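You operate a simulated robot arm through the tools that you are given. There is no shell and no other tool. Be economical: measure what you need, move in short steps, check, and stop when the job is done.

You run a simulated two-armed robot. Do the job below in one go: nothing can be reset, and whatever is moved stays where it is left.

TASK
Fill both mugs about half from the flask and cap it again.
Fine: beige and brown mug; hold the flask while you turn its cap; flask back where it stood, cap turned home. Set down upright: flask.

Only the result counts: the job must be done as asked and must still hold three seconds after the hand-in. Knocking over, shifting, dropping, spilling or breaking anything else fails it. Lids that push on must go on centred and level and be pressed home; caps that screw on are set level and turned clockwise until they are tight.

THE ROBOT
Two 6-joint arms with two-finger parallel grippers on one trunk, on a base that drives. Base frame: it is fixed to the floor where the robot stands at the start and does not move with it; the origin is under the middle of the robot, x ahead of it, y to its left, z up; the surface under the hand at the start is at about z = 0.914. Lengths are in m, angles in rad, forces in N, time in s.
The left shoulder is at the start at [0.06, 0.187, 1.272], the right one opposite. With the tool pointing down near the work surface each hand reaches from about 0.1 to 0.6 m from the robot's upright axis, wherever it stands, measured 20 degrees to its own side. Places, roughly: counter before the peg shelf [0.5, -0.1, 0.9]. Payload 1.57 kg a hand.
Tool frame (each hand has its own): the origin (TCP) lies between the finger pads and is the grasp point; the fingertips stand 0.03 m ahead of it; z points along the fingers, y is the line along which they close. The gripper opens to 0.11 m. The fingers are 0.024 m wide and 0.012 m thick; the gripper's body (0.048 by 0.112 m) begins 0.078 m behind the TCP.
Orientation is that of the tool frame in the base frame, as a unit quaternion [x, y, z, w]. With the fingers straight down and closing along the base's y, the tool's x points along the base's -x, its y along +y and its z along -z.

THE INTERFACE
- The arms move only by the tool drive_tool. It takes "left_commands", "right_commands" or both (then of equal length, played together; a hand with none holds still); each is a list of rows, each an object of numbers (a shift or turn left out is 0, a gripper value left out holds the last): "rx", "ry", "rz": the turn, a rotation vector about the base's x, y, z in rad; "tx", "ty", "tz": the shift along the base's x, y, z in m; "hand": the opening in per cent of the stroke, from 0 (shut) to 100 (fully open). In form: [{"rx": .., "ry": .., "rz": .., "tx": .., "ty": .., "tz": .., "hand": ..}, ...]. A call has 1 to 12 rows; each row shifts and turns the commanded pose from where the row before left it. A row lasts 0.2 s, in which the tool goes at most 0.05 m and 0.15 rad; a call with a longer step from one row to the next is refused whole, and so is a gripper value outside its range. A pose out of reach is approached as far as the arm can. The call stops where the force on the tool passes 40 N (or 10 N more than at its start, if that is more) or the arm is blocked; 0.2 s more then pass. Each finger travels about 0.153 m/s and halts on what it meets, pressing with about 43 N; the grip force reading is that of the motor and also rises with nothing between the fingers. The clock runs only during rows and for 0.2 s after the last one: add rows that do not move to give the fingers time. The reply holds the time, the measured pose of the TCP, the force on the tool along the base axes, the opening and the grip force, in the units named above and with some noise, with the torque about the TCP (base axes, N m) and any sound that the robot's microphone picked up, and new pictures: "pictures" is both (left out), scene, wrist or none (wrist: the cameras of the hands that moved).
- Cameras (640 x 400 px; columns grow to the right, rows downward): "scene" is now at [0.0157, 0.0025, 1.8102]; the picture's right is [0.05, -1.00, 0.00], its down [-0.77, -0.04, -0.63] and it looks along [0.63, 0.03, -0.77] (base axes); focal length 258 px, centre (320, 200). "left" rides on the left gripper at [0.07, -0.016, -0.141] in its tool frame; the picture's right is [0.23, 0.97, 0.00], its down [-0.86, 0.20, -0.48] and it looks along [-0.47, 0.11, 0.88] (tool axes); focal length 222 px, centre (320, 200). "right" rides on the right gripper at [0.07, 0.016, -0.141] in its tool frame; the picture's right is [-0.23, 0.97, 0.00], its down [-0.86, -0.20, -0.48] and it looks along [-0.47, -0.11, 0.88] (tool axes); focal length 222 px, centre (320, 200). There is no depth. A picture from a camera that has moved, and an enlarged one, comes with that camera's place and axes in the base frame and with its lens.
- lift_body(by): slides the trunk up (or, below 0, down) by that many m; the arms and the scene camera ride with it, the base frame stays. It gives what a move gives, with no picture.
- steer(legs): drives the robot by 1 to 6 legs, each [ahead, left, turn to the left] in m, m and rad, along the robot's own axes; the way and the turn of a leg run together, so that a leg with both is an arc; at most 1.5 m and 3.142 rad a leg. The arms and the cameras ride along, it lands a little off, and it stops where it bumps. It gives what a move gives, and a new picture of the scene camera.
- aim_head(pan, tilt): turns the head with the scene camera to pan (to the left, within 1.501 rad either way) and tilt (down, from -0.506 to 1.204), counted from straight ahead of the robot. It gives what a move gives, and a new picture of the scene camera.
- zoom(camera, box): a new picture of the part [left, top, right, bottom] of that camera's present view, enlarged. The clock stands still meanwhile.
- sign_off(): hands the job in; it is judged then, once.

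Go step by step. Nothing tells you exact positions but the pictures and the camera data: compare them with the known pose of the tool, close in by small moves and look again before you grip or let go. The budget is 120 turns and 260 pictures, counting those below and the enlarged ones. Unless the task says otherwise, let go and move clear before handing in.

The tools are called as name(argument=value, ...) on one line, values as JSON. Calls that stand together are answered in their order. drive_tool: Moves the arms, as the interface text tells. Its arguments: {"type":"object","properties":{"left_commands":{"type":"array"},"right_commands":{"type":"array"},"pictures":{"type":"string","enum":["both","scene","wrist","none"]}},"required":[]} The other tools are called the same way: lift_body (by) slides the trunk up or down; steer (legs) drives the base; aim_head (pan, tilt) turns the head that bears the scene camera; zoom (camera, box) takes an enlarged picture of a part of a camera's view; sign_off () hands the job in.

At the start:

```text
t: 0.0
left_tcp_pos: [0.3409, 0.047, 1.3765]
left_tcp_rot: [0.001, 1.0, 0.0, 0.001]
left_contact_force: [0.9, 0.2, 0.8]
left_wrist_torque: [0.02, 0.01, 0.0]
left_grip_width: 0.1099
left_finger_force: 0.1
right_tcp_pos: [0.3788, -0.2758, 1.3689]
right_tcp_rot: [0.0, 1.0, 0.001, 0.0]
right_contact_force: [0.3, 0.2, 0.6]
right_wrist_torque: [-0.02, -0.02, -0.01]
right_grip_width: 0.1102
right_finger_force: 0.0
trunk travel left (down, up): [-0.9, 0.09]
robot x, y, heading: [-0.0019, 0.0004, -0.001]
head pan, tilt: [0.054, 0.883]
```

scene: 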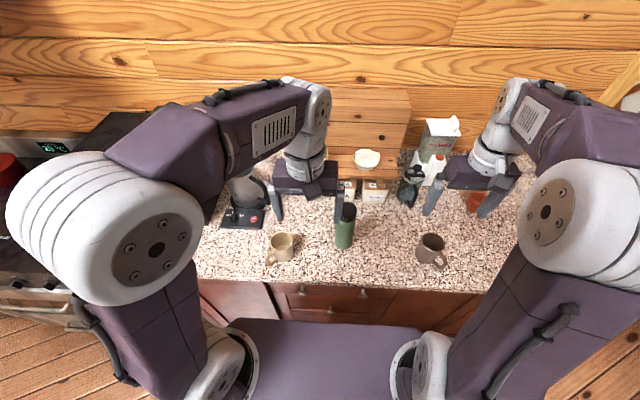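
right: 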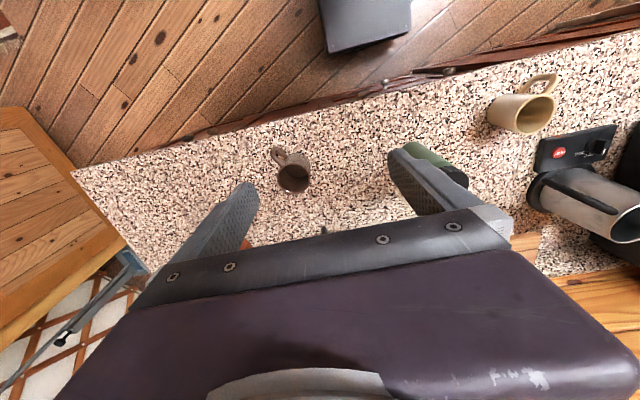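
left: 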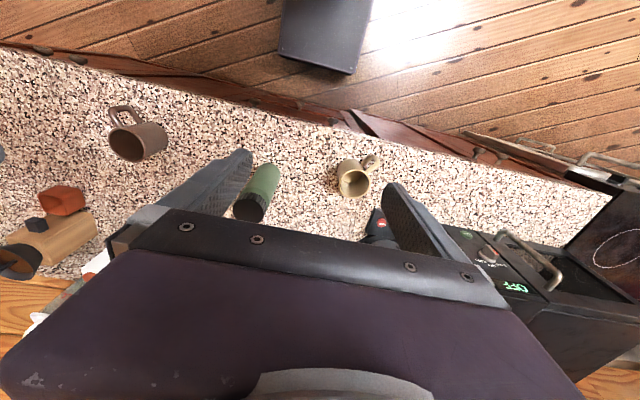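

I see a green flask with a dark cap near the middle of the counter, a beige mug to the left and a brown one to the right. I'll zoom in to measure them.

zoom(camera="scene", box=[240, 180, 480, 300])

zoom(camera="left", box=[90, 90, 410, 250])

```text
2.67 times, centred on (360, 240) of scene
camera zoom: at [0.0157, 0.0025, 1.8102], right [0.05, -1.0, 0.0], down [-0.77, -0.04, -0.63], along [0.63, 0.03, -0.77], focal length 687 px, centre (213, 93)
```

zoom: 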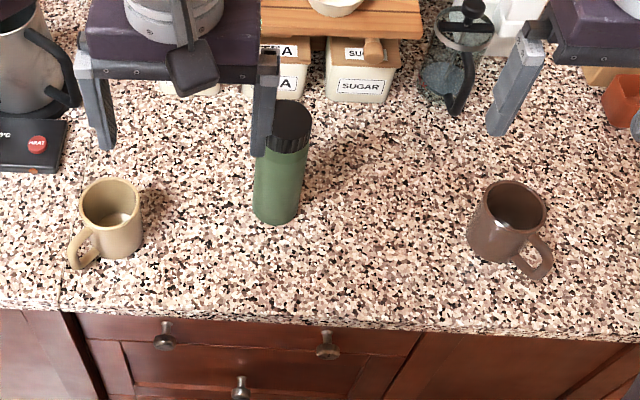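

```text
2.00 times, centred on (250, 170) of left
camera zoom: at [0.2713, 0.0306, 1.5176], right [-0.23, 0.97, 0.0], down [0.86, 0.2, 0.48], along [0.47, 0.11, -0.88], focal length 444 px, centre (460, 260)
```

zoom: 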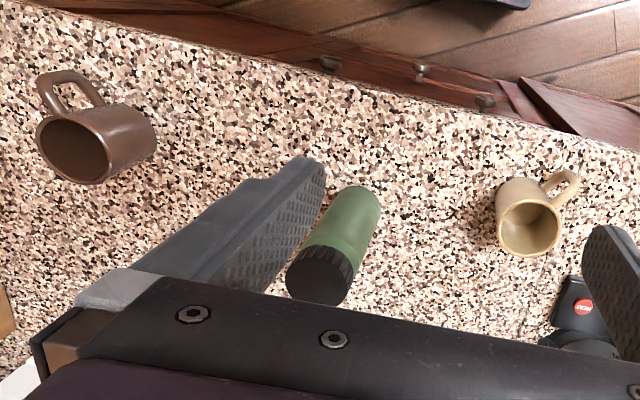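

The flask stands near (0.533, -0.063), about 0.22 tall; beige mug near (0.47, 0.16), brown near (0.49, -0.385). My plan is for the left hand to hold the flask from the front while the right hand turns the cap and keeps it. First I turn the left hand towards horizontal.

drive_tool(left_commands=[{"ry": -0.13, "tx": 0.0, "ty": -0.012, "tz": -0.01}, {"ry": -0.13, "ty": -0.012, "tz": -0.02}, {"ry": -0.13, "ty": -0.012, "tz": -0.02}, {"ry": -0.13, "ty": -0.012, "tz": -0.02}, {"ry": -0.13, "ty": -0.012, "tz": -0.02}, {"ry": -0.13, "ty": -0.012, "tz": -0.02}, {"ry": -0.13, "ty": -0.012, "tz": -0.03}, {"ry": -0.13, "ty": -0.012, "tz": -0.03}, {"ry": -0.13, "ty": -0.012, "tz": -0.03}], right_commands=[{"ty": -0.01}, {"ty": -0.01}, {"ty": -0.01}, {"ty": -0.01}, {}, {}, {}, {}, {}])

```text
t: 2.0
left_tcp_pos: [0.3565, -0.0911, 1.2202]
left_tcp_rot: [-0.016, 0.828, 0.0, 0.561]
left_contact_force: [-0.1, -0.6, -0.1]
left_wrist_torque: [0.02, 0.0, 0.01]
left_grip_width: 0.1099
left_finger_force: 0.1
left hand out of reach, approached as far as the arm can: row 8, 9
right_tcp_pos: [0.3784, -0.3176, 1.3678]
right_tcp_rot: [0.0, 1.0, 0.001, 0.0]
right_contact_force: [0.5, 0.2, 0.1]
right_wrist_torque: [-0.03, 0.02, 0.01]
right_grip_width: 0.1101
right_finger_force: 0.1
trunk travel left (down, up): [-0.9, 0.09]
robot x, y, heading: [-0.0032, 0.0043, 0.001]
head pan, tilt: [0.054, 0.883]
camera scene: at [0.0154, 0.0005, 1.8103], right [0.05, -1.0, 0.0], down [-0.77, -0.04, -0.63], along [0.63, 0.04, -0.77], focal length 258 px, centre (320, 200)
camera right: at [0.3071, -0.3009, 1.5086], right [0.23, 0.97, 0.0], down [0.86, -0.2, 0.48], along [0.47, -0.11, -0.88], focal length 222 px, centre (320, 200)
camera left: at [0.2008, -0.1118, 1.2085], right [-0.11, 0.97, -0.23], down [-0.13, 0.21, 0.97], along [0.98, 0.14, 0.11], focal length 222 px, centre (320, 200)
```

scene: 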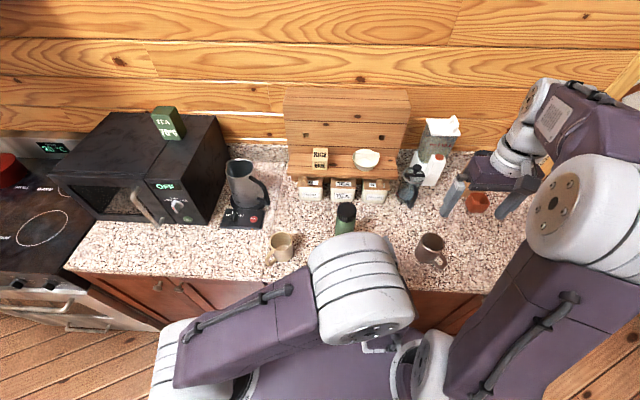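
right: 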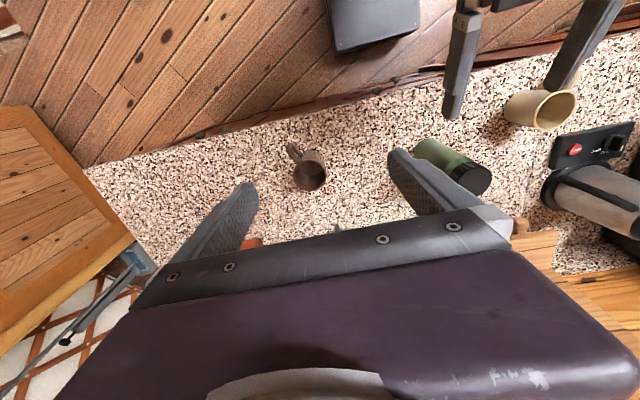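
left: 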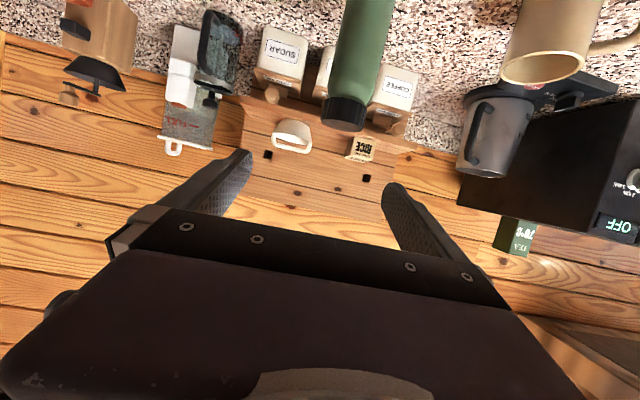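

The left arm is cramped so close in, so I'll move it ahead, yaw it a little to the right and lower it.

drive_tool(left_commands=[{"tx": 0.03, "ty": 0.015, "rz": -0.1}, {"tx": 0.03, "ty": 0.015, "rz": -0.1}, {"tx": 0.02, "ty": 0.01, "rz": -0.1, "tz": -0.02}, {"tz": -0.03, "rz": -0.05}, {"tz": -0.03}, {"tz": -0.03}])

```text
t: 3.4
left_tcp_pos: [0.4746, -0.149, 1.1763]
left_tcp_rot: [0.147, 0.822, -0.091, 0.543]
left_contact_force: [-0.1, 0.1, 0.7]
left_wrist_torque: [0.0, -0.01, 0.0]
left_grip_width: 0.1101
left_finger_force: 0.0
left hand out of reach, approached as far as the arm can: row 1, 2, 3, 4, 5, 6
right_tcp_pos: [0.3761, -0.3162, 1.368]
right_tcp_rot: [0.001, 1.0, 0.0, 0.0]
right_contact_force: [1.0, -0.7, -0.5]
right_wrist_torque: [0.05, 0.03, 0.0]
right_grip_width: 0.1102
right_finger_force: 0.1
trunk travel left (down, up): [-0.9, 0.09]
robot x, y, heading: [-0.0015, -0.0012, -0.003]
head pan, tilt: [0.054, 0.883]
camera scene: at [0.0166, 0.0021, 1.8102], right [0.05, -1.0, 0.0], down [-0.77, -0.04, -0.63], along [0.63, 0.04, -0.77], focal length 258 px, centre (320, 200)
camera left: at [0.321, -0.1118, 1.1673], right [0.25, 0.95, -0.2], down [-0.03, 0.21, 0.98], along [0.97, -0.24, 0.08], focal length 222 px, centre (320, 200)
```

scene: 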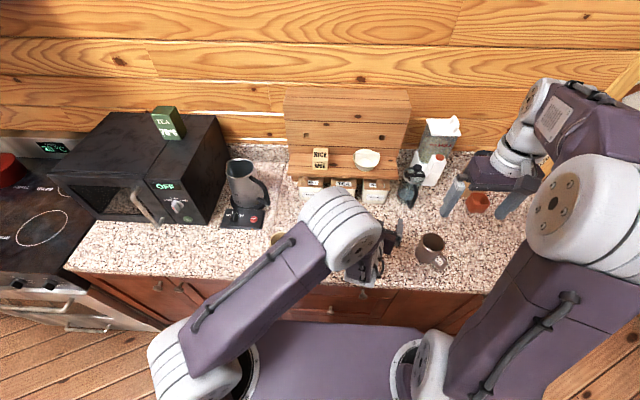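
left: 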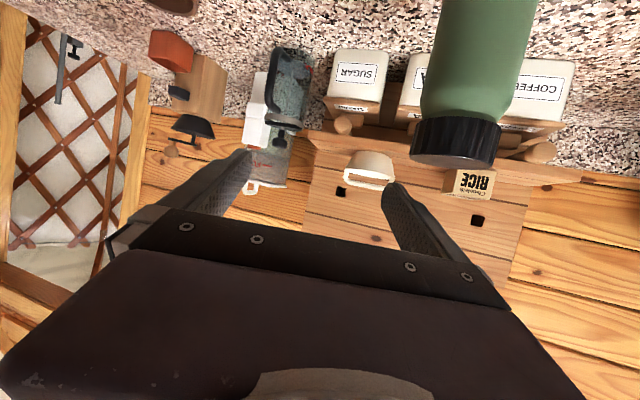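

The left arm can't fold small enough for that hold. I'll swap roles: the right hand will hold the flask from the right side, where there's free room, and the left hand will turn the cap from above. I'm backing the left hand out the way it came.

drive_tool(left_commands=[{"tz": 0.03}, {"tz": 0.03}, {"tz": 0.03, "rz": 0.05}, {"tx": -0.02, "ty": -0.01, "rz": 0.1, "tz": 0.02}, {"tx": -0.03, "ty": -0.015, "rz": 0.1}, {"tx": -0.03, "ty": -0.015, "rz": 0.1}, {"ry": 0.13, "ty": 0.012, "tz": 0.03}, {"ry": 0.13, "ty": 0.012, "tz": 0.03}, {"ry": 0.13, "ty": 0.012, "tz": 0.03}, {"ry": 0.13, "ty": 0.012, "tz": 0.02}, {"ry": 0.13, "ty": 0.012, "tz": 0.02}, {"ry": 0.13, "ty": 0.012, "tz": 0.02}], right_commands=[{}, {}, {}, {}, {}, {"rz": 0.15}, {"rz": 0.15}, {"rz": 0.15}, {"rz": 0.15}, {"rz": 0.15}, {"rz": 0.15}, {"rz": 0.15}], pictures="none")

drive_tool(left_commands=[{"ry": 0.13, "ty": 0.02, "tz": 0.02}, {"ry": 0.13, "ty": 0.02, "tz": 0.02}, {"ry": 0.13, "ty": 0.02, "tz": 0.01}, {"ty": 0.02}, {"ty": 0.02}, {"ty": 0.02}, {"ty": 0.02}, {"ty": 0.02}, {}], right_commands=[{"rx": 0.115, "ry": -0.066, "tz": -0.02}, {"rx": 0.115, "ry": -0.066, "tz": -0.02}, {"rx": 0.115, "ry": -0.066, "tz": -0.02}, {"rx": 0.115, "ry": -0.066, "tz": -0.02}, {"rx": 0.115, "ry": -0.066, "tz": -0.02}, {"rx": 0.115, "ry": -0.066, "tz": -0.02}, {"rx": 0.115, "ry": -0.066, "tz": -0.02}, {"rx": 0.115, "ry": -0.066, "tz": -0.02}, {"rx": 0.115, "ry": -0.066, "tz": -0.02}])

```text
t: 6.0
left_tcp_pos: [0.3918, -0.1192, 1.4394]
left_tcp_rot: [0.0, 0.981, 0.0, 0.193]
left_contact_force: [-0.4, 0.6, -0.2]
left_wrist_torque: [0.0, -0.02, 0.01]
left_grip_width: 0.11
left_finger_force: 0.0
right_tcp_pos: [0.378, -0.3171, 1.3681]
right_tcp_rot: [-0.502, 0.865, 0.0, 0.0]
right_contact_force: [-0.8, 0.2, 0.1]
right_wrist_torque: [0.01, -0.01, 0.01]
right_grip_width: 0.11
right_finger_force: 0.0
trunk travel left (down, up): [-0.9, 0.09]
robot x, y, heading: [0.0033, 0.0024, 0.002]
head pan, tilt: [0.054, 0.883]
```

```text
t: 8.0
left_tcp_pos: [0.3881, 0.0461, 1.4796]
left_tcp_rot: [0.0, 1.0, 0.001, 0.001]
left_contact_force: [0.5, 0.5, 0.1]
left_wrist_torque: [-0.01, 0.01, -0.01]
left_grip_width: 0.1098
left_finger_force: 0.0
left hand out of reach, approached as far as the arm can: row 3
right_tcp_pos: [0.3792, -0.3187, 1.186]
right_tcp_rot: [-0.414, 0.715, 0.283, 0.487]
right_contact_force: [0.5, -0.8, 0.4]
right_wrist_torque: [-0.02, 0.0, -0.02]
right_grip_width: 0.1101
right_finger_force: 0.1
trunk travel left (down, up): [-0.9, 0.09]
robot x, y, heading: [-0.0007, -0.0005, 0.002]
head pan, tilt: [0.054, 0.883]
camera scene: at [0.0171, -0.0002, 1.8102], right [0.05, -1.0, 0.0], down [-0.77, -0.04, -0.63], along [0.63, 0.04, -0.77], focal length 258 px, centre (320, 200)
camera right: at [0.2866, -0.4468, 1.173], right [-0.8, 0.56, 0.21], down [0.11, -0.22, 0.97], along [0.59, 0.8, 0.11], focal length 222 px, centre (320, 200)
camera left: at [0.3201, 0.0295, 1.6199], right [-0.23, 0.97, 0.0], down [0.86, 0.2, 0.48], along [0.47, 0.11, -0.88], focal length 222 px, centre (320, 200)
```

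scene: 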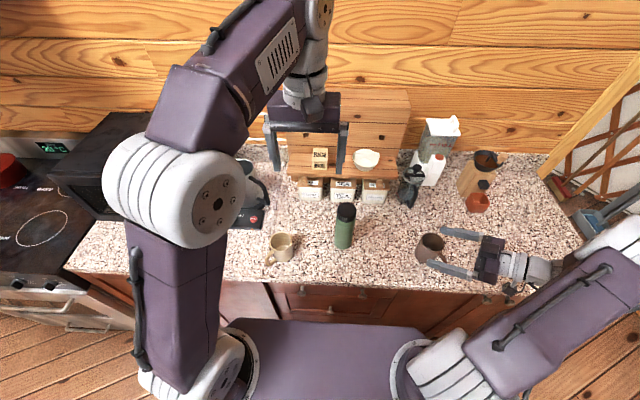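
right: 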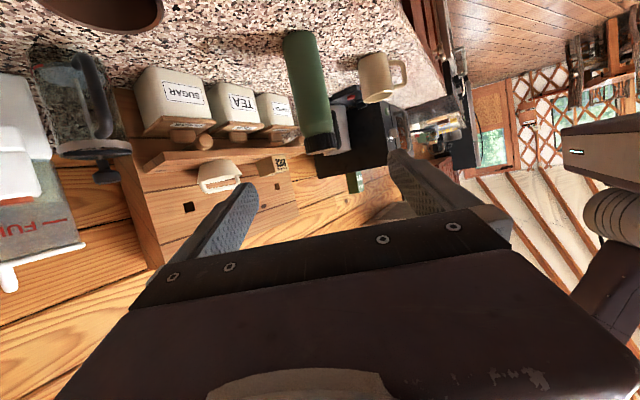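
left: 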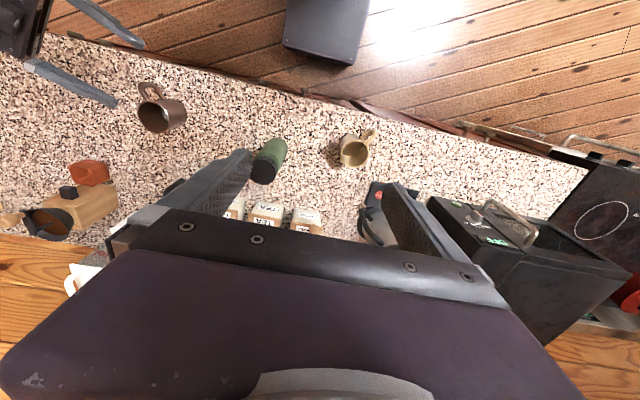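

The right hand now has a good orientation. The view of the flask is clear, so I'll take a refined measurement.

zoom(camera="scene", box=[305, 190, 385, 260])

zoom(camera="right", box=[260, 10, 380, 170])

zoom(camera="left", box=[230, 120, 310, 200])

```text
5.71 times, centred on (345, 225) of scene
camera zoom: at [0.0171, -0.0002, 1.8102], right [0.05, -1.0, 0.0], down [-0.77, -0.04, -0.63], along [0.63, 0.04, -0.77], focal length 1473 px, centre (177, 57)
```

zoom: 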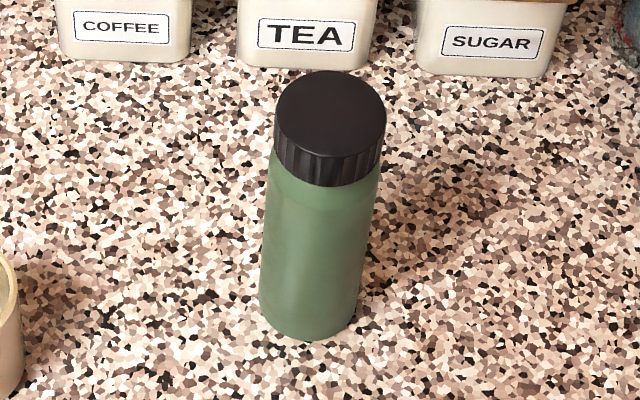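

```text
2.50 times, centred on (320, 90) of right
camera zoom: at [0.2866, -0.4468, 1.173], right [-0.8, 0.56, 0.21], down [0.11, -0.22, 0.97], along [0.59, 0.8, 0.11], focal length 555 px, centre (320, 475)
```

zoom: 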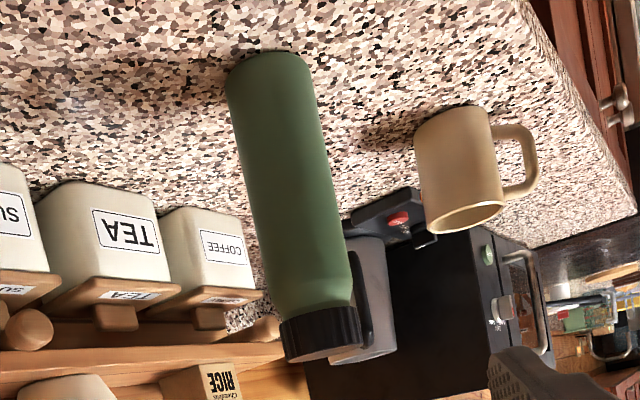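

```text
5.00 times, centred on (270, 160) of left
camera zoom: at [0.3201, 0.0295, 1.6199], right [-0.23, 0.97, 0.0], down [0.86, 0.2, 0.48], along [0.47, 0.11, -0.88], focal length 1111 px, centre (570, 400)
```

zoom: 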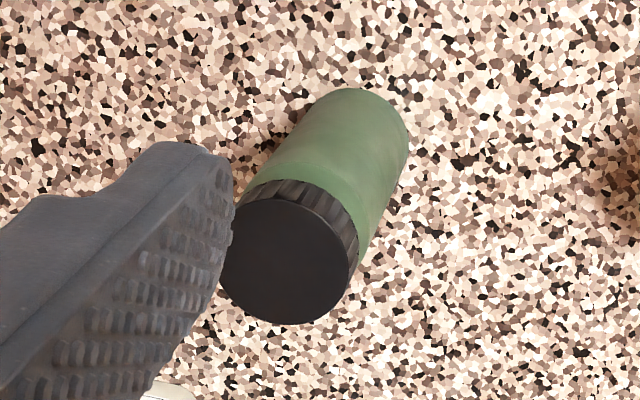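

Flask refined: (0.540, -0.056), body 0.070 wide, cap 0.064 wide from z 1.09 to 1.126. I'm moving the right hand to a pre-grasp point.

drive_tool(right_commands=[{"tx": 0.0175, "ty": 0.0277, "tz": -0.0237}, {"tx": 0.0175, "ty": 0.0277, "tz": -0.0237}, {"tx": 0.0175, "ty": 0.0277, "tz": -0.0237}, {"tx": 0.0175, "ty": 0.0277, "tz": -0.0237}, {"tx": 0.0175, "ty": 0.0277, "tz": -0.0237}, {"tx": 0.0175, "ty": 0.0277, "tz": -0.0237}])

```text
t: 9.4
left_tcp_pos: [0.3887, 0.0491, 1.4792]
left_tcp_rot: [0.0, 1.0, 0.0, -0.001]
left_contact_force: [0.2, 0.5, 0.6]
left_wrist_torque: [-0.04, -0.01, -0.02]
left_grip_width: 0.1102
left_finger_force: 0.1
right_tcp_pos: [0.4849, -0.1512, 1.0444]
right_tcp_rot: [-0.414, 0.717, 0.283, 0.485]
right_contact_force: [0.4, 0.4, -0.3]
right_wrist_torque: [0.0, 0.02, 0.03]
right_grip_width: 0.1101
right_finger_force: 0.0
trunk travel left (down, up): [-0.9, 0.09]
robot x, y, heading: [-0.0015, -0.0021, 0.002]
head pan, tilt: [0.054, 0.883]
camera scene: at [0.0171, 0.0032, 1.8102], right [0.05, -1.0, 0.0], down [-0.77, -0.04, -0.63], along [0.63, 0.03, -0.77], focal length 258 px, centre (320, 200)
camera right: at [0.3924, -0.2787, 1.0318], right [-0.8, 0.56, 0.21], down [0.11, -0.21, 0.97], along [0.59, 0.8, 0.11], focal length 222 px, centre (320, 200)
```

scene: 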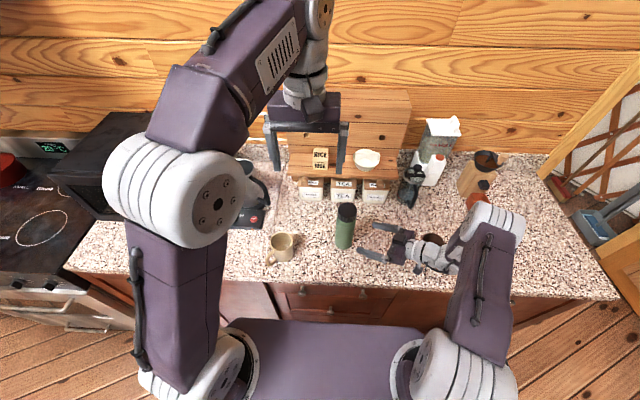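
right: 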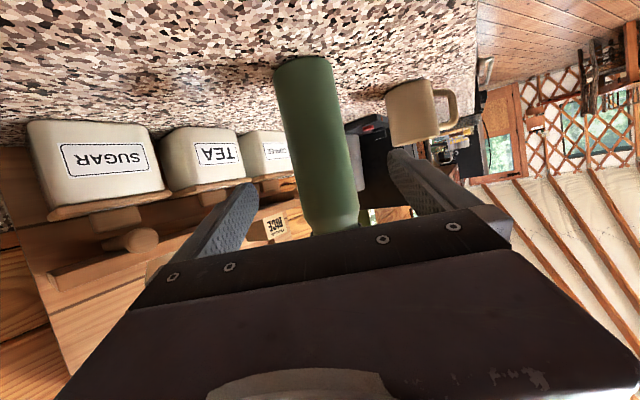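

The right forearm appears near the brown mug, so I'll check the clearance.

zoom(camera="scene", box=[340, 190, 540, 315])

zoom(camera="left", box=[0, 0, 320, 200])

```text
3.20 times, centred on (440, 252) of scene
camera zoom: at [0.0171, 0.0032, 1.8102], right [0.05, -1.0, 0.0], down [-0.77, -0.04, -0.63], along [0.63, 0.03, -0.77], focal length 825 px, centre (-64, 32)
```

zoom: 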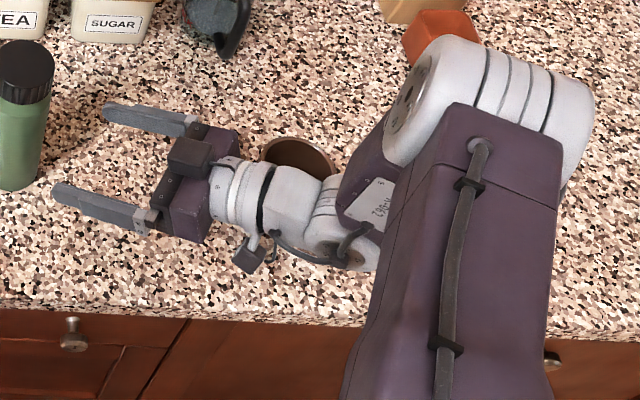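

```text
2.00 times, centred on (160, 100) of left
camera zoom: at [0.3202, 0.0322, 1.6198], right [-0.23, 0.97, 0.0], down [0.86, 0.2, 0.48], along [0.47, 0.11, -0.88], focal length 444 px, centre (640, 400)
```

zoom: 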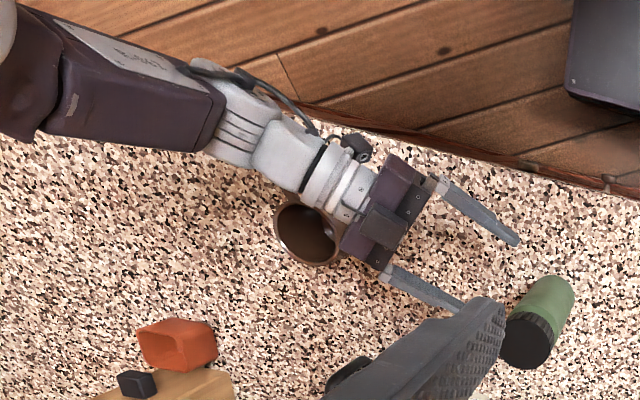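

There's enough clearance and the flask is centred between the fingers, so I'm advancing to straddle it.

drive_tool(right_commands=[{"tx": 0.0138, "ty": 0.0237, "tz": -0.011}, {"tx": 0.0138, "ty": 0.0237, "tz": -0.011}, {"tx": 0.0138, "ty": 0.0237, "tz": -0.011}, {"tx": 0.0138, "ty": 0.0237, "tz": -0.011}, {}])

zoom(camera="scene", box=[290, 180, 450, 280])

```text
t: 10.6
left_tcp_pos: [0.3885, 0.0485, 1.4804]
left_tcp_rot: [0.0, 1.0, 0.0, 0.0]
left_contact_force: [0.8, -0.6, -0.4]
left_wrist_torque: [0.0, -0.02, 0.01]
left_grip_width: 0.1101
left_finger_force: 0.0
right_tcp_pos: [0.5385, -0.0562, 1.0015]
right_tcp_rot: [-0.414, 0.716, 0.282, 0.486]
right_contact_force: [0.4, 0.0, -0.3]
right_wrist_torque: [0.02, 0.01, 0.01]
right_grip_width: 0.1099
right_finger_force: 0.1
trunk travel left (down, up): [-0.9, 0.09]
robot x, y, heading: [-0.0023, -0.002, 0.005]
head pan, tilt: [0.054, 0.883]
camera scene: at [0.016, 0.0024, 1.8102], right [0.05, -1.0, 0.0], down [-0.77, -0.04, -0.63], along [0.63, 0.03, -0.77], focal length 258 px, centre (320, 200)
camera right: at [0.4456, -0.1842, 0.9873], right [-0.8, 0.56, 0.21], down [0.11, -0.21, 0.97], along [0.59, 0.8, 0.11], focal length 222 px, centre (320, 200)
```

scene: 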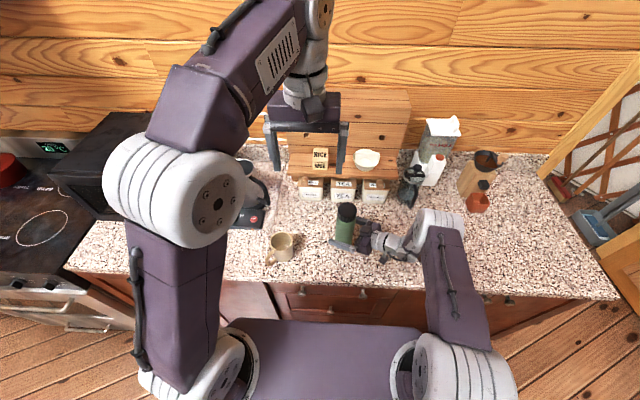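
right: 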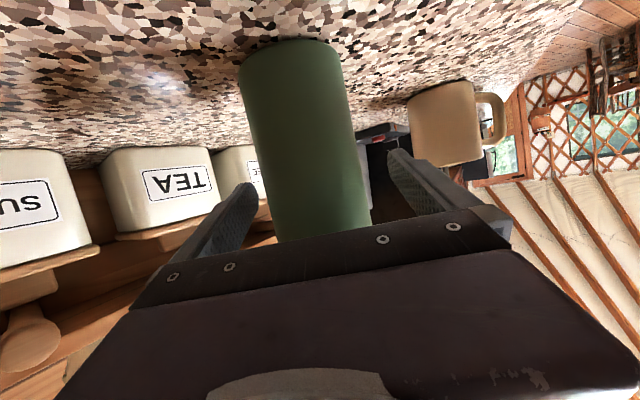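

```text
4.00 times, centred on (370, 230) of scene
camera zoom: at [0.016, 0.0024, 1.8102], right [0.05, -1.0, 0.0], down [-0.77, -0.04, -0.63], along [0.63, 0.03, -0.77], focal length 1031 px, centre (120, 80)
```

zoom: 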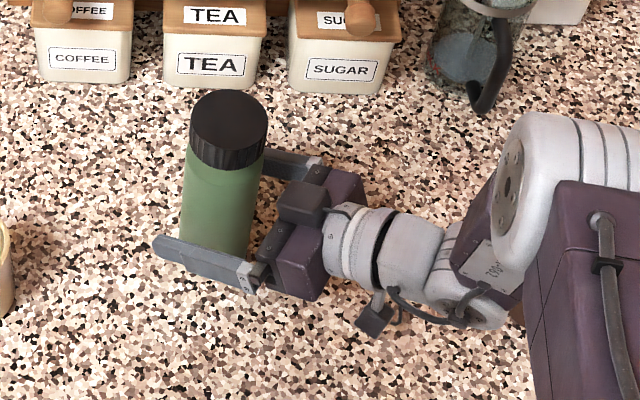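

The fingers straddle the flask, so I'm closing them gently.

drive_tool(right_commands=[{"hand": 85}, {"hand": 75}, {"hand": 70}, {"hand": 66}, {"hand": 62}, {}], pictures="wrist")

```text
t: 12.0
left_tcp_pos: [0.3889, 0.0478, 1.4796]
left_tcp_rot: [0.0, 1.0, 0.0, -0.001]
left_contact_force: [0.1, -0.2, 0.7]
left_wrist_torque: [0.01, -0.01, 0.01]
left_grip_width: 0.1098
left_finger_force: 0.0
right_tcp_pos: [0.5372, -0.0566, 1.0012]
right_tcp_rot: [-0.415, 0.715, 0.283, 0.486]
right_contact_force: [0.7, -0.9, 0.5]
right_wrist_torque: [-0.02, -0.02, -0.01]
right_grip_width: 0.0692
right_finger_force: 0.4
trunk travel left (down, up): [-0.9, 0.09]
robot x, y, heading: [0.0011, 0.0007, -0.002]
head pan, tilt: [0.054, 0.883]
camera right: at [0.4457, -0.1846, 0.9875], right [-0.8, 0.56, 0.21], down [0.11, -0.21, 0.97], along [0.59, 0.8, 0.11], focal length 222 px, centre (320, 200)
```

right: 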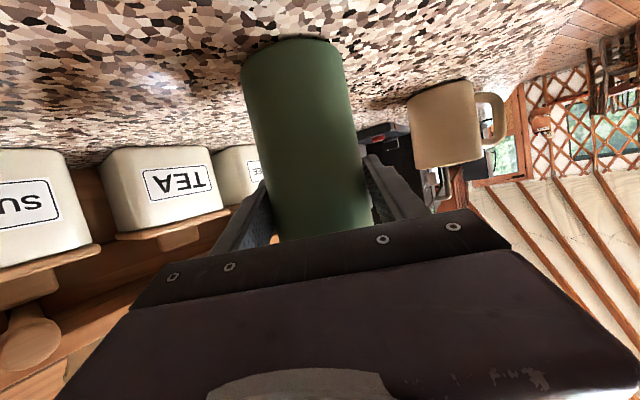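

The fingers have met the flask at 0.069, as expected. I'm firming the grip and bringing the left hand above the cap, pre-turned clockwise.

drive_tool(right_commands=[{"hand": 40}, {"hand": 30}, {"hand": 30}, {}, {}, {}, {}, {}, {}, {}], left_commands=[{}, {"tx": 0.019, "ty": -0.013, "tz": -0.018, "rz": -0.13}, {"tx": 0.019, "ty": -0.013, "tz": -0.018, "rz": -0.13}, {"tx": 0.019, "ty": -0.013, "tz": -0.018, "rz": -0.13}, {"tx": 0.019, "ty": -0.013, "tz": -0.018, "rz": -0.13}, {"tx": 0.019, "ty": -0.013, "tz": -0.018, "rz": -0.13}, {"tx": 0.019, "ty": -0.013, "tz": -0.018, "rz": -0.13}, {"tx": 0.019, "ty": -0.013, "tz": -0.03, "rz": -0.13}, {"tx": 0.019, "ty": -0.013, "tz": -0.04, "rz": -0.13}, {"tz": -0.04, "rz": -0.13}])

```text
t: 14.2
left_tcp_pos: [0.5172, -0.049, 1.2494]
left_tcp_rot: [0.554, 0.833, 0.001, 0.0]
left_contact_force: [0.6, 0.2, 0.1]
left_wrist_torque: [-0.02, 0.02, 0.0]
left_grip_width: 0.11
left_finger_force: 0.0
left hand out of reach, approached as far as the arm can: row 7, 8, 9
right_tcp_pos: [0.539, -0.0563, 1.0013]
right_tcp_rot: [-0.415, 0.715, 0.282, 0.486]
right_contact_force: [0.9, -0.6, 1.5]
right_wrist_torque: [0.01, -0.03, -0.03]
right_grip_width: 0.0663
right_finger_force: 43.1
trunk travel left (down, up): [-0.9, 0.09]
robot x, y, heading: [-0.001, 0.0018, -0.003]
head pan, tilt: [0.054, 0.883]
camera scene: at [0.0158, 0.0023, 1.8102], right [0.05, -1.0, 0.0], down [-0.77, -0.04, -0.63], along [0.63, 0.03, -0.77], focal length 258 px, centre (320, 200)
camera right: at [0.4456, -0.1847, 0.9876], right [-0.8, 0.56, 0.21], down [0.11, -0.21, 0.97], along [0.59, 0.8, 0.11], focal length 222 px, centre (320, 200)
camera left: at [0.4766, 0.0099, 1.3914], right [0.81, 0.59, 0.0], down [0.51, -0.71, 0.48], along [0.28, -0.39, -0.88], focal length 222 px, centre (320, 200)
```

scene: 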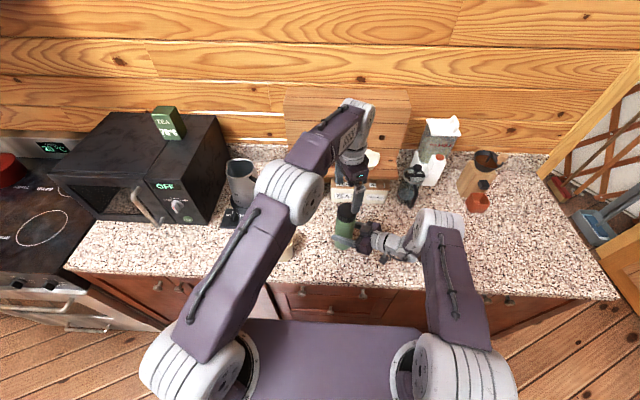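
right: 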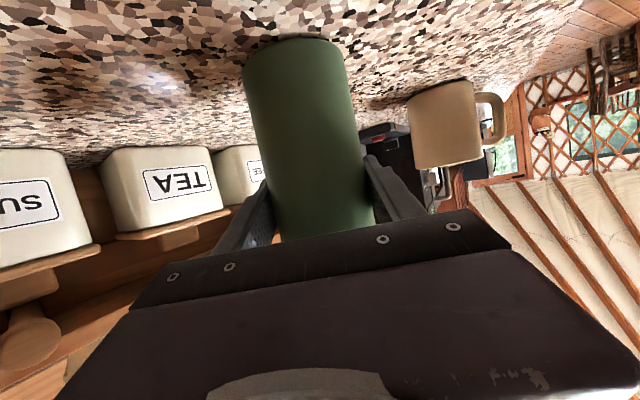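
left: 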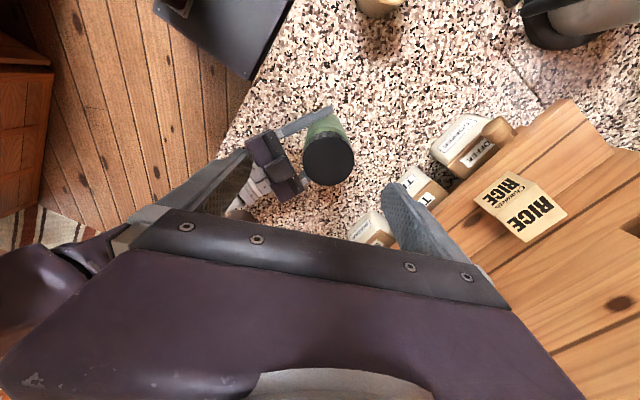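

The left hand is near its reach limit at this height but should come within reach lower down. I'll descend partway and look.

drive_tool(left_commands=[{"tz": -0.03}, {"tz": -0.02}, {}], pictures="both")

zoom(camera="left", box=[220, 80, 440, 240])

```text
t: 15.0
left_tcp_pos: [0.5167, -0.0479, 1.2008]
left_tcp_rot: [0.553, 0.833, 0.0, 0.0]
left_contact_force: [0.5, -0.3, 0.2]
left_wrist_torque: [-0.01, 0.0, 0.0]
left_grip_width: 0.1101
left_finger_force: 0.2
right_tcp_pos: [0.5384, -0.0567, 0.9999]
right_tcp_rot: [-0.415, 0.715, 0.282, 0.486]
right_contact_force: [0.3, -1.1, 0.1]
right_wrist_torque: [-0.04, -0.01, 0.01]
right_grip_width: 0.0664
right_finger_force: 42.7
trunk travel left (down, up): [-0.9, 0.09]
robot x, y, heading: [-0.0022, 0.0033, -0.001]
head pan, tilt: [0.054, 0.883]
camera scene: at [0.0158, 0.0022, 1.8102], right [0.05, -1.0, 0.0], down [-0.77, -0.04, -0.63], along [0.63, 0.04, -0.77], focal length 258 px, centre (320, 200)
camera left: at [0.4749, 0.0093, 1.3409], right [0.81, 0.59, 0.0], down [0.52, -0.71, 0.48], along [0.28, -0.39, -0.88], focal length 222 px, centre (320, 200)
```

scene: 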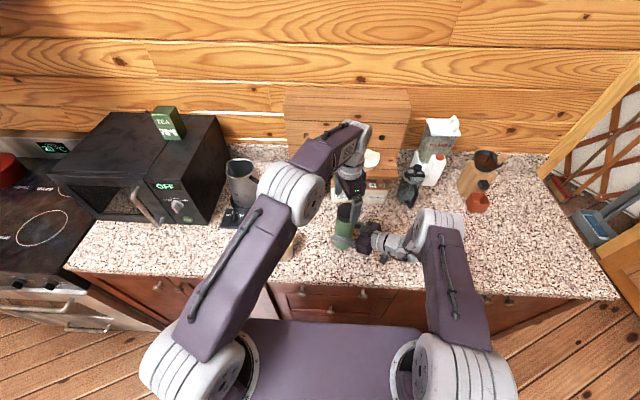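
left: 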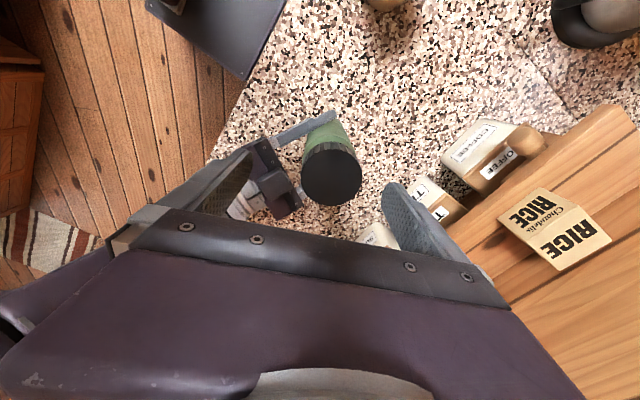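

```text
2.50 times, centred on (330, 160) of left
camera zoom: at [0.4749, 0.0093, 1.3409], right [0.81, 0.59, 0.0], down [0.52, -0.71, 0.48], along [0.28, -0.39, -0.88], focal length 555 px, centre (295, 300)
```

zoom: 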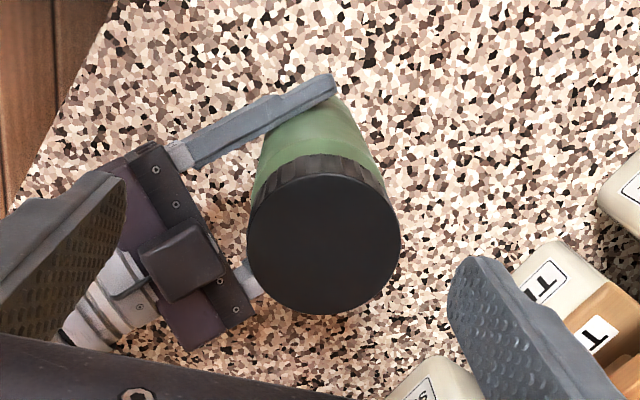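

The cap top lies at about (0.538, -0.057). I'm centring over it and lowering so the tips straddle the cap only.

drive_tool(left_commands=[{"tx": 0.011, "ty": -0.0045, "tz": -0.02}, {"tx": 0.011, "ty": -0.0045, "tz": -0.02}, {"tz": -0.02}, {"tz": -0.012}, {}], pictures="both")

zoom(camera="left", box=[220, 80, 440, 240])

zoom(camera="scene", box=[310, 150, 410, 260])

```text
t: 16.2
left_tcp_pos: [0.5393, -0.0547, 1.128]
left_tcp_rot: [0.553, 0.833, 0.0, 0.0]
left_contact_force: [-0.3, -0.2, 0.0]
left_wrist_torque: [-0.02, -0.02, 0.0]
left_grip_width: 0.11
left_finger_force: 0.1
right_tcp_pos: [0.5384, -0.0563, 1.0004]
right_tcp_rot: [-0.415, 0.715, 0.282, 0.486]
right_contact_force: [-0.4, -0.3, -0.3]
right_wrist_torque: [0.03, 0.0, -0.02]
right_grip_width: 0.0668
right_finger_force: 42.5
trunk travel left (down, up): [-0.9, 0.09]
robot x, y, heading: [-0.0023, -0.0003, 0.006]
head pan, tilt: [0.054, 0.883]
camera scene: at [0.0156, 0.0025, 1.8102], right [0.05, -1.0, 0.0], down [-0.77, -0.04, -0.63], along [0.63, 0.03, -0.77], focal length 258 px, centre (320, 200)
camera left: at [0.4987, 0.003, 1.2696], right [0.81, 0.59, 0.0], down [0.52, -0.71, 0.48], along [0.28, -0.39, -0.88], focal length 222 px, centre (320, 200)
```

scene: 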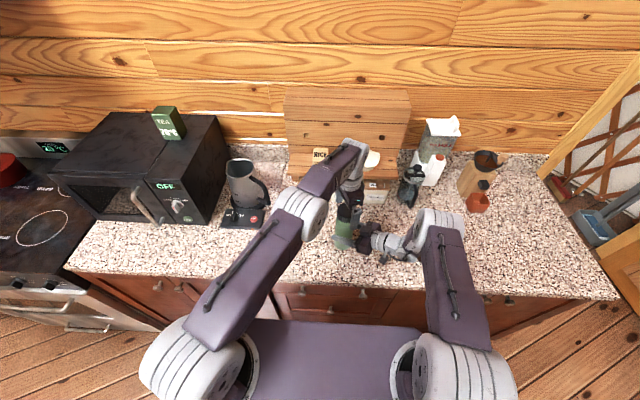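
left: 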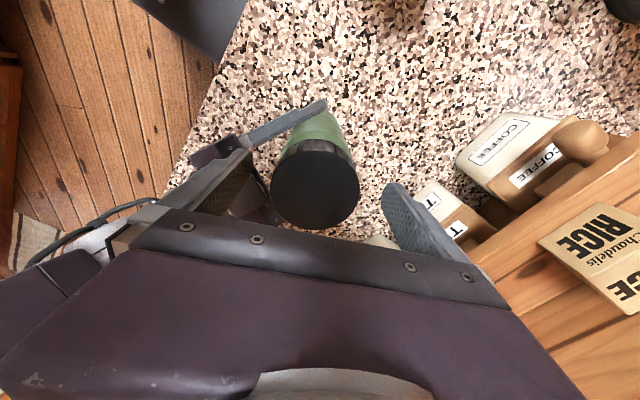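

```text
2.50 times, centred on (330, 160) of left
camera zoom: at [0.4987, 0.003, 1.2696], right [0.81, 0.59, 0.0], down [0.52, -0.71, 0.48], along [0.28, -0.39, -0.88], focal length 555 px, centre (295, 300)
```

zoom: 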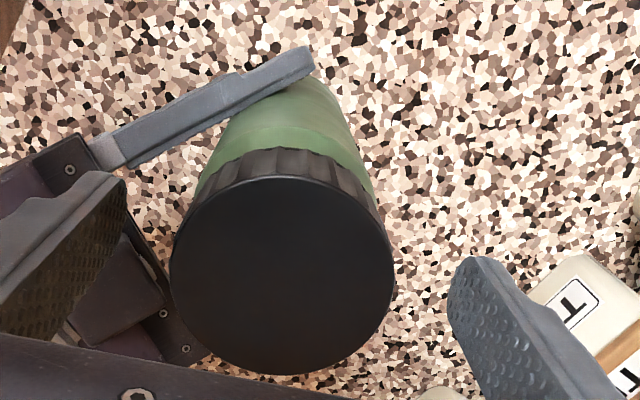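

```text
3.64 times, centred on (360, 205) of scene
camera zoom: at [0.0156, 0.0025, 1.8102], right [0.05, -1.0, 0.0], down [-0.77, -0.04, -0.63], along [0.63, 0.03, -0.77], focal length 937 px, centre (174, 182)
```

zoom: 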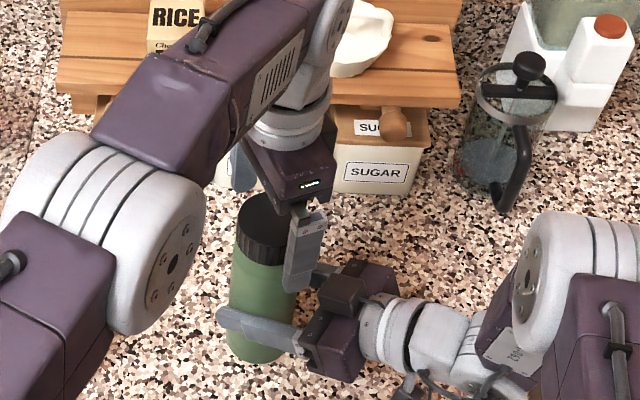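

The cap is centred between the fingers. I'm closing the left hand on it.

drive_tool(left_commands=[{"tx": -0.001, "ty": -0.001, "hand": 80}, {"hand": 65}, {"hand": 60}, {"hand": 55}, {"hand": 45}, {"hand": 30}, {}], pictures="wrist")

```text
t: 17.8
left_tcp_pos: [0.5377, -0.0564, 1.1299]
left_tcp_rot: [0.552, 0.834, -0.001, -0.002]
left_contact_force: [-15.8, -8.2, 3.0]
left_wrist_torque: [-0.36, 0.65, -0.04]
left_grip_width: 0.0621
left_finger_force: 43.0
right_tcp_pos: [0.5395, -0.0555, 1.0016]
right_tcp_rot: [-0.415, 0.716, 0.282, 0.486]
right_contact_force: [16.2, 8.9, -0.4]
right_wrist_torque: [-0.58, 1.18, 0.01]
right_grip_width: 0.0663
right_finger_force: 42.4
trunk travel left (down, up): [-0.9, 0.09]
robot x, y, heading: [0.001, -0.0014, -0.003]
head pan, tilt: [0.054, 0.883]
camera left: at [0.4973, 0.0015, 1.2704], right [0.81, 0.59, 0.0], down [0.52, -0.71, 0.48], along [0.28, -0.39, -0.88], focal length 222 px, centre (320, 200)
```

left: 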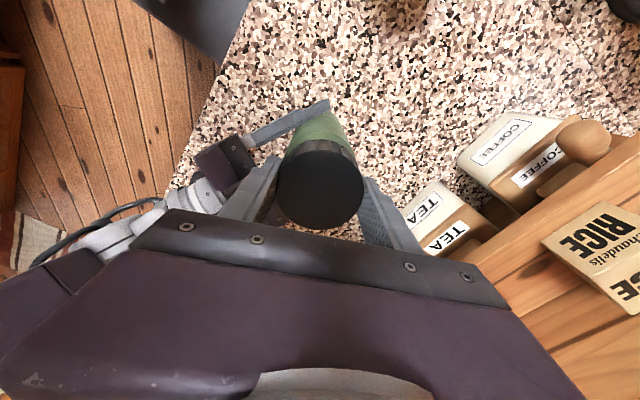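

There's a side load from slight misalignment, so I'll ease the left hand along its closing line.

drive_tool(left_commands=[{"tx": -0.0018, "ty": -0.0009}, {}], pictures="none")

```text
t: 18.4
left_tcp_pos: [0.538, -0.0562, 1.1289]
left_tcp_rot: [0.553, 0.833, 0.001, 0.0]
left_contact_force: [-5.3, -0.2, 2.9]
left_wrist_torque: [-0.21, 0.69, -0.01]
left_grip_width: 0.0618
left_finger_force: 42.8
right_tcp_pos: [0.539, -0.0556, 1.0015]
right_tcp_rot: [-0.414, 0.716, 0.281, 0.487]
right_contact_force: [7.2, 0.5, -0.7]
right_wrist_torque: [0.17, -0.31, 0.0]
right_grip_width: 0.0665
right_finger_force: 42.6
trunk travel left (down, up): [-0.9, 0.09]
robot x, y, heading: [-0.0025, -0.0011, 0.0]
head pan, tilt: [0.054, 0.883]
```

The load is mostly relieved, so I'm starting to unscrew counter-clockwise and watching the forces.

drive_tool(left_commands=[{"tx": -0.0007, "rz": 0.1}, {"rz": 0.14}, {"rz": 0.14}, {"rz": 0.14}, {}], pictures="wrist")

```text
t: 19.6
left_tcp_pos: [0.537, -0.0559, 1.1308]
left_tcp_rot: [0.319, 0.948, 0.001, 0.001]
left_contact_force: [8.6, 6.0, -4.0]
left_wrist_torque: [0.28, -0.25, -0.01]
left_grip_width: 0.0619
left_finger_force: 43.1
right_tcp_pos: [0.5383, -0.0575, 1.001]
right_tcp_rot: [-0.414, 0.716, 0.282, 0.486]
right_contact_force: [-7.0, -6.8, 6.0]
right_wrist_torque: [0.56, -1.12, -0.02]
right_grip_width: 0.0665
right_finger_force: 42.9
trunk travel left (down, up): [-0.9, 0.09]
robot x, y, heading: [-0.0015, -0.0023, -0.003]
head pan, tilt: [0.054, 0.883]
camera left: at [0.472, -0.028, 1.2714], right [0.41, 0.91, 0.0], down [0.8, -0.36, 0.48], along [0.44, -0.19, -0.88], focal length 222 px, centre (320, 200)
```

left: 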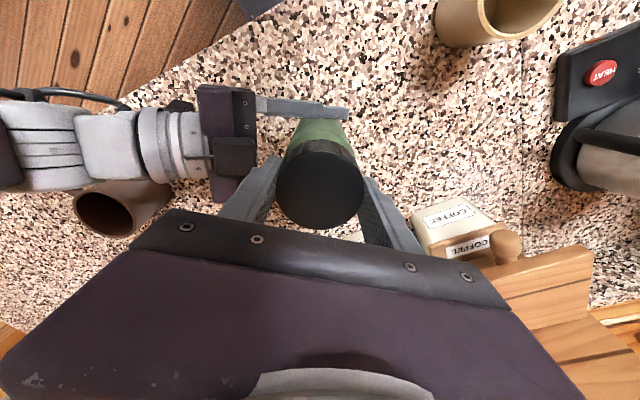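

The turn goes freely. I'll recentre slightly and keep unscrewing.

drive_tool(left_commands=[{"tx": 0.0005, "ty": 0.0004, "rz": 0.14}, {"rz": 0.14}, {"rz": 0.14}, {"rz": 0.14}, {"rz": 0.14}, {}], pictures="wrist")

zoom(camera="scene", box=[310, 150, 410, 260])

```text
t: 21.0
left_tcp_pos: [0.5366, -0.0564, 1.1309]
left_tcp_rot: [-0.025, 1.0, 0.0, 0.0]
left_contact_force: [1.8, 2.6, 4.1]
left_wrist_torque: [0.06, 0.01, 0.0]
left_grip_width: 0.062
left_finger_force: 43.3
right_tcp_pos: [0.5382, -0.0567, 1.0012]
right_tcp_rot: [-0.414, 0.715, 0.282, 0.487]
right_contact_force: [-0.3, -2.1, 0.5]
right_wrist_torque: [0.32, -0.43, -0.03]
right_grip_width: 0.0663
right_finger_force: 42.9
trunk travel left (down, up): [-0.9, 0.09]
robot x, y, heading: [-0.0027, 0.0005, -0.003]
head pan, tilt: [0.054, 0.883]
camera left: at [0.4684, -0.0772, 1.271], right [-0.28, 0.96, 0.0], down [0.84, 0.24, 0.48], along [0.46, 0.13, -0.88], focal length 222 px, centre (320, 200)
```

left: 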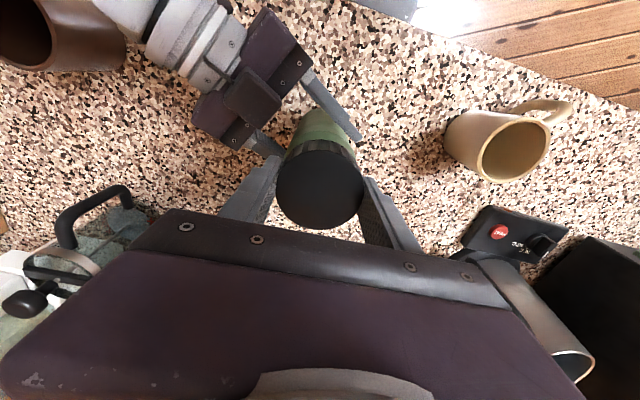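

```text
3.64 times, centred on (360, 205) of scene
camera zoom: at [0.0152, 0.0025, 1.8102], right [0.05, -1.0, 0.0], down [-0.77, -0.04, -0.63], along [0.63, 0.03, -0.77], focal length 937 px, centre (174, 182)
```

zoom: 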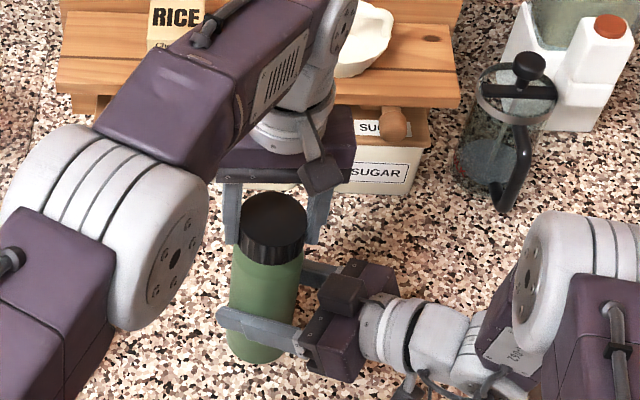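

The cap is turning and the push is now slightly upward. I'm continuing another 1.3 rad.

drive_tool(left_commands=[{"rz": 0.13, "tz": 0.001}, {"rz": 0.14}, {"rz": 0.14}, {"rz": 0.14}, {"rz": 0.14}, {"rz": 0.14}, {"rz": 0.14}, {"rz": 0.14}, {"rz": 0.14}, {}], pictures="wrist")

zoom(camera="scene", box=[310, 150, 410, 260])

```text
t: 23.2
left_tcp_pos: [0.5369, -0.0572, 1.1316]
left_tcp_rot: [-0.605, 0.796, 0.0, 0.0]
left_contact_force: [-2.9, -8.7, 0.5]
left_wrist_torque: [-0.17, 0.17, -0.01]
left_grip_width: 0.0617
left_finger_force: 43.4
right_tcp_pos: [0.5379, -0.057, 0.9993]
right_tcp_rot: [-0.414, 0.715, 0.282, 0.487]
right_contact_force: [3.0, 10.1, 1.1]
right_wrist_torque: [-0.83, 0.13, 0.02]
right_grip_width: 0.0666
right_finger_force: 42.6
trunk travel left (down, up): [-0.9, 0.09]
robot x, y, heading: [0.0, -0.0011, -0.001]
head pan, tilt: [0.054, 0.883]
camera left: at [0.5353, -0.129, 1.2724], right [-1.0, 0.04, 0.0], down [0.04, 0.88, 0.48], along [0.02, 0.48, -0.88], focal length 222 px, centre (320, 200)
```

left: 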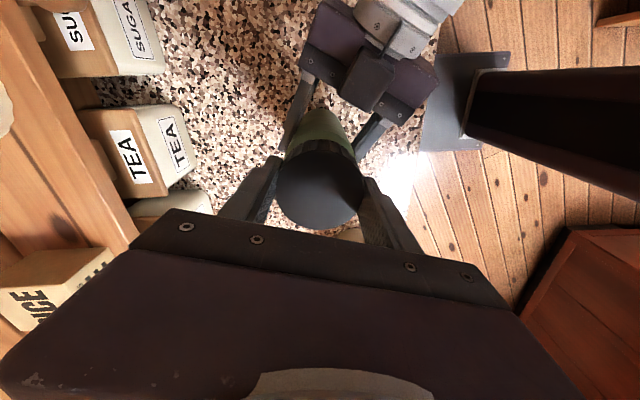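

```text
3.64 times, centred on (360, 205) of scene
camera zoom: at [0.0159, 0.0026, 1.8102], right [0.05, -1.0, 0.0], down [-0.77, -0.04, -0.63], along [0.63, 0.03, -0.77], focal length 937 px, centre (174, 182)
```

zoom: 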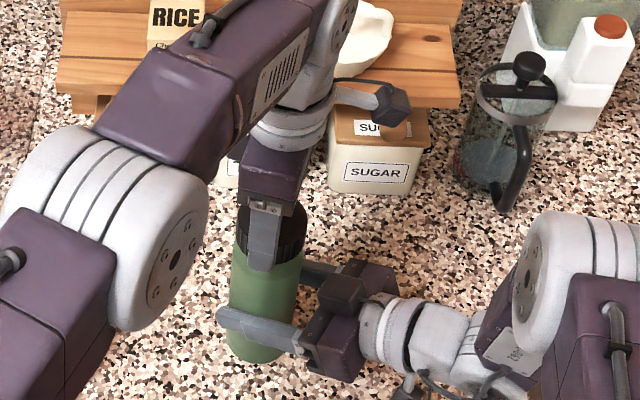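

I've turned about 2.5 rad so far. I'll test whether the cap is free with a small lift.

drive_tool(left_commands=[{"tz": 0.002}, {"tz": 0.001}, {}], pictures="none")

```text
t: 24.0
left_tcp_pos: [0.5378, -0.0581, 1.1331]
left_tcp_rot: [-0.605, 0.797, 0.0, 0.001]
left_contact_force: [7.6, -7.1, -19.5]
left_wrist_torque: [-0.17, -0.38, 0.02]
left_grip_width: 0.0618
left_finger_force: 42.7
right_tcp_pos: [0.538, -0.0552, 1.001]
right_tcp_rot: [-0.415, 0.715, 0.282, 0.486]
right_contact_force: [-8.4, 6.4, 16.5]
right_wrist_torque: [-0.72, -0.66, -0.02]
right_grip_width: 0.0663
right_finger_force: 43.1
trunk travel left (down, up): [-0.9, 0.09]
robot x, y, heading: [0.0005, 0.0015, 0.002]
head pan, tilt: [0.054, 0.883]
```

It's still threaded. I'll relax the lift and turn further.

drive_tool(left_commands=[{"tz": -0.0015, "rz": 0.13}, {"rz": 0.14}, {"rz": 0.14}, {"rz": 0.14}, {"rz": 0.14}, {"rz": 0.14}, {"rz": 0.14}, {"rz": 0.14}, {}], pictures="none")

```text
t: 26.0
left_tcp_pos: [0.5368, -0.0582, 1.1332]
left_tcp_rot: [0.934, -0.358, 0.001, -0.001]
left_contact_force: [19.0, 0.3, -21.2]
left_wrist_torque: [0.03, -0.85, 0.04]
left_grip_width: 0.0619
left_finger_force: 43.3
right_tcp_pos: [0.5382, -0.055, 1.0001]
right_tcp_rot: [-0.415, 0.716, 0.282, 0.486]
right_contact_force: [-18.2, -0.6, 18.6]
right_wrist_torque: [0.04, -1.56, -0.05]
right_grip_width: 0.0665
right_finger_force: 43.1
trunk travel left (down, up): [-0.9, 0.09]
robot x, y, heading: [-0.0031, -0.0019, 0.001]
head pan, tilt: [0.054, 0.883]
```

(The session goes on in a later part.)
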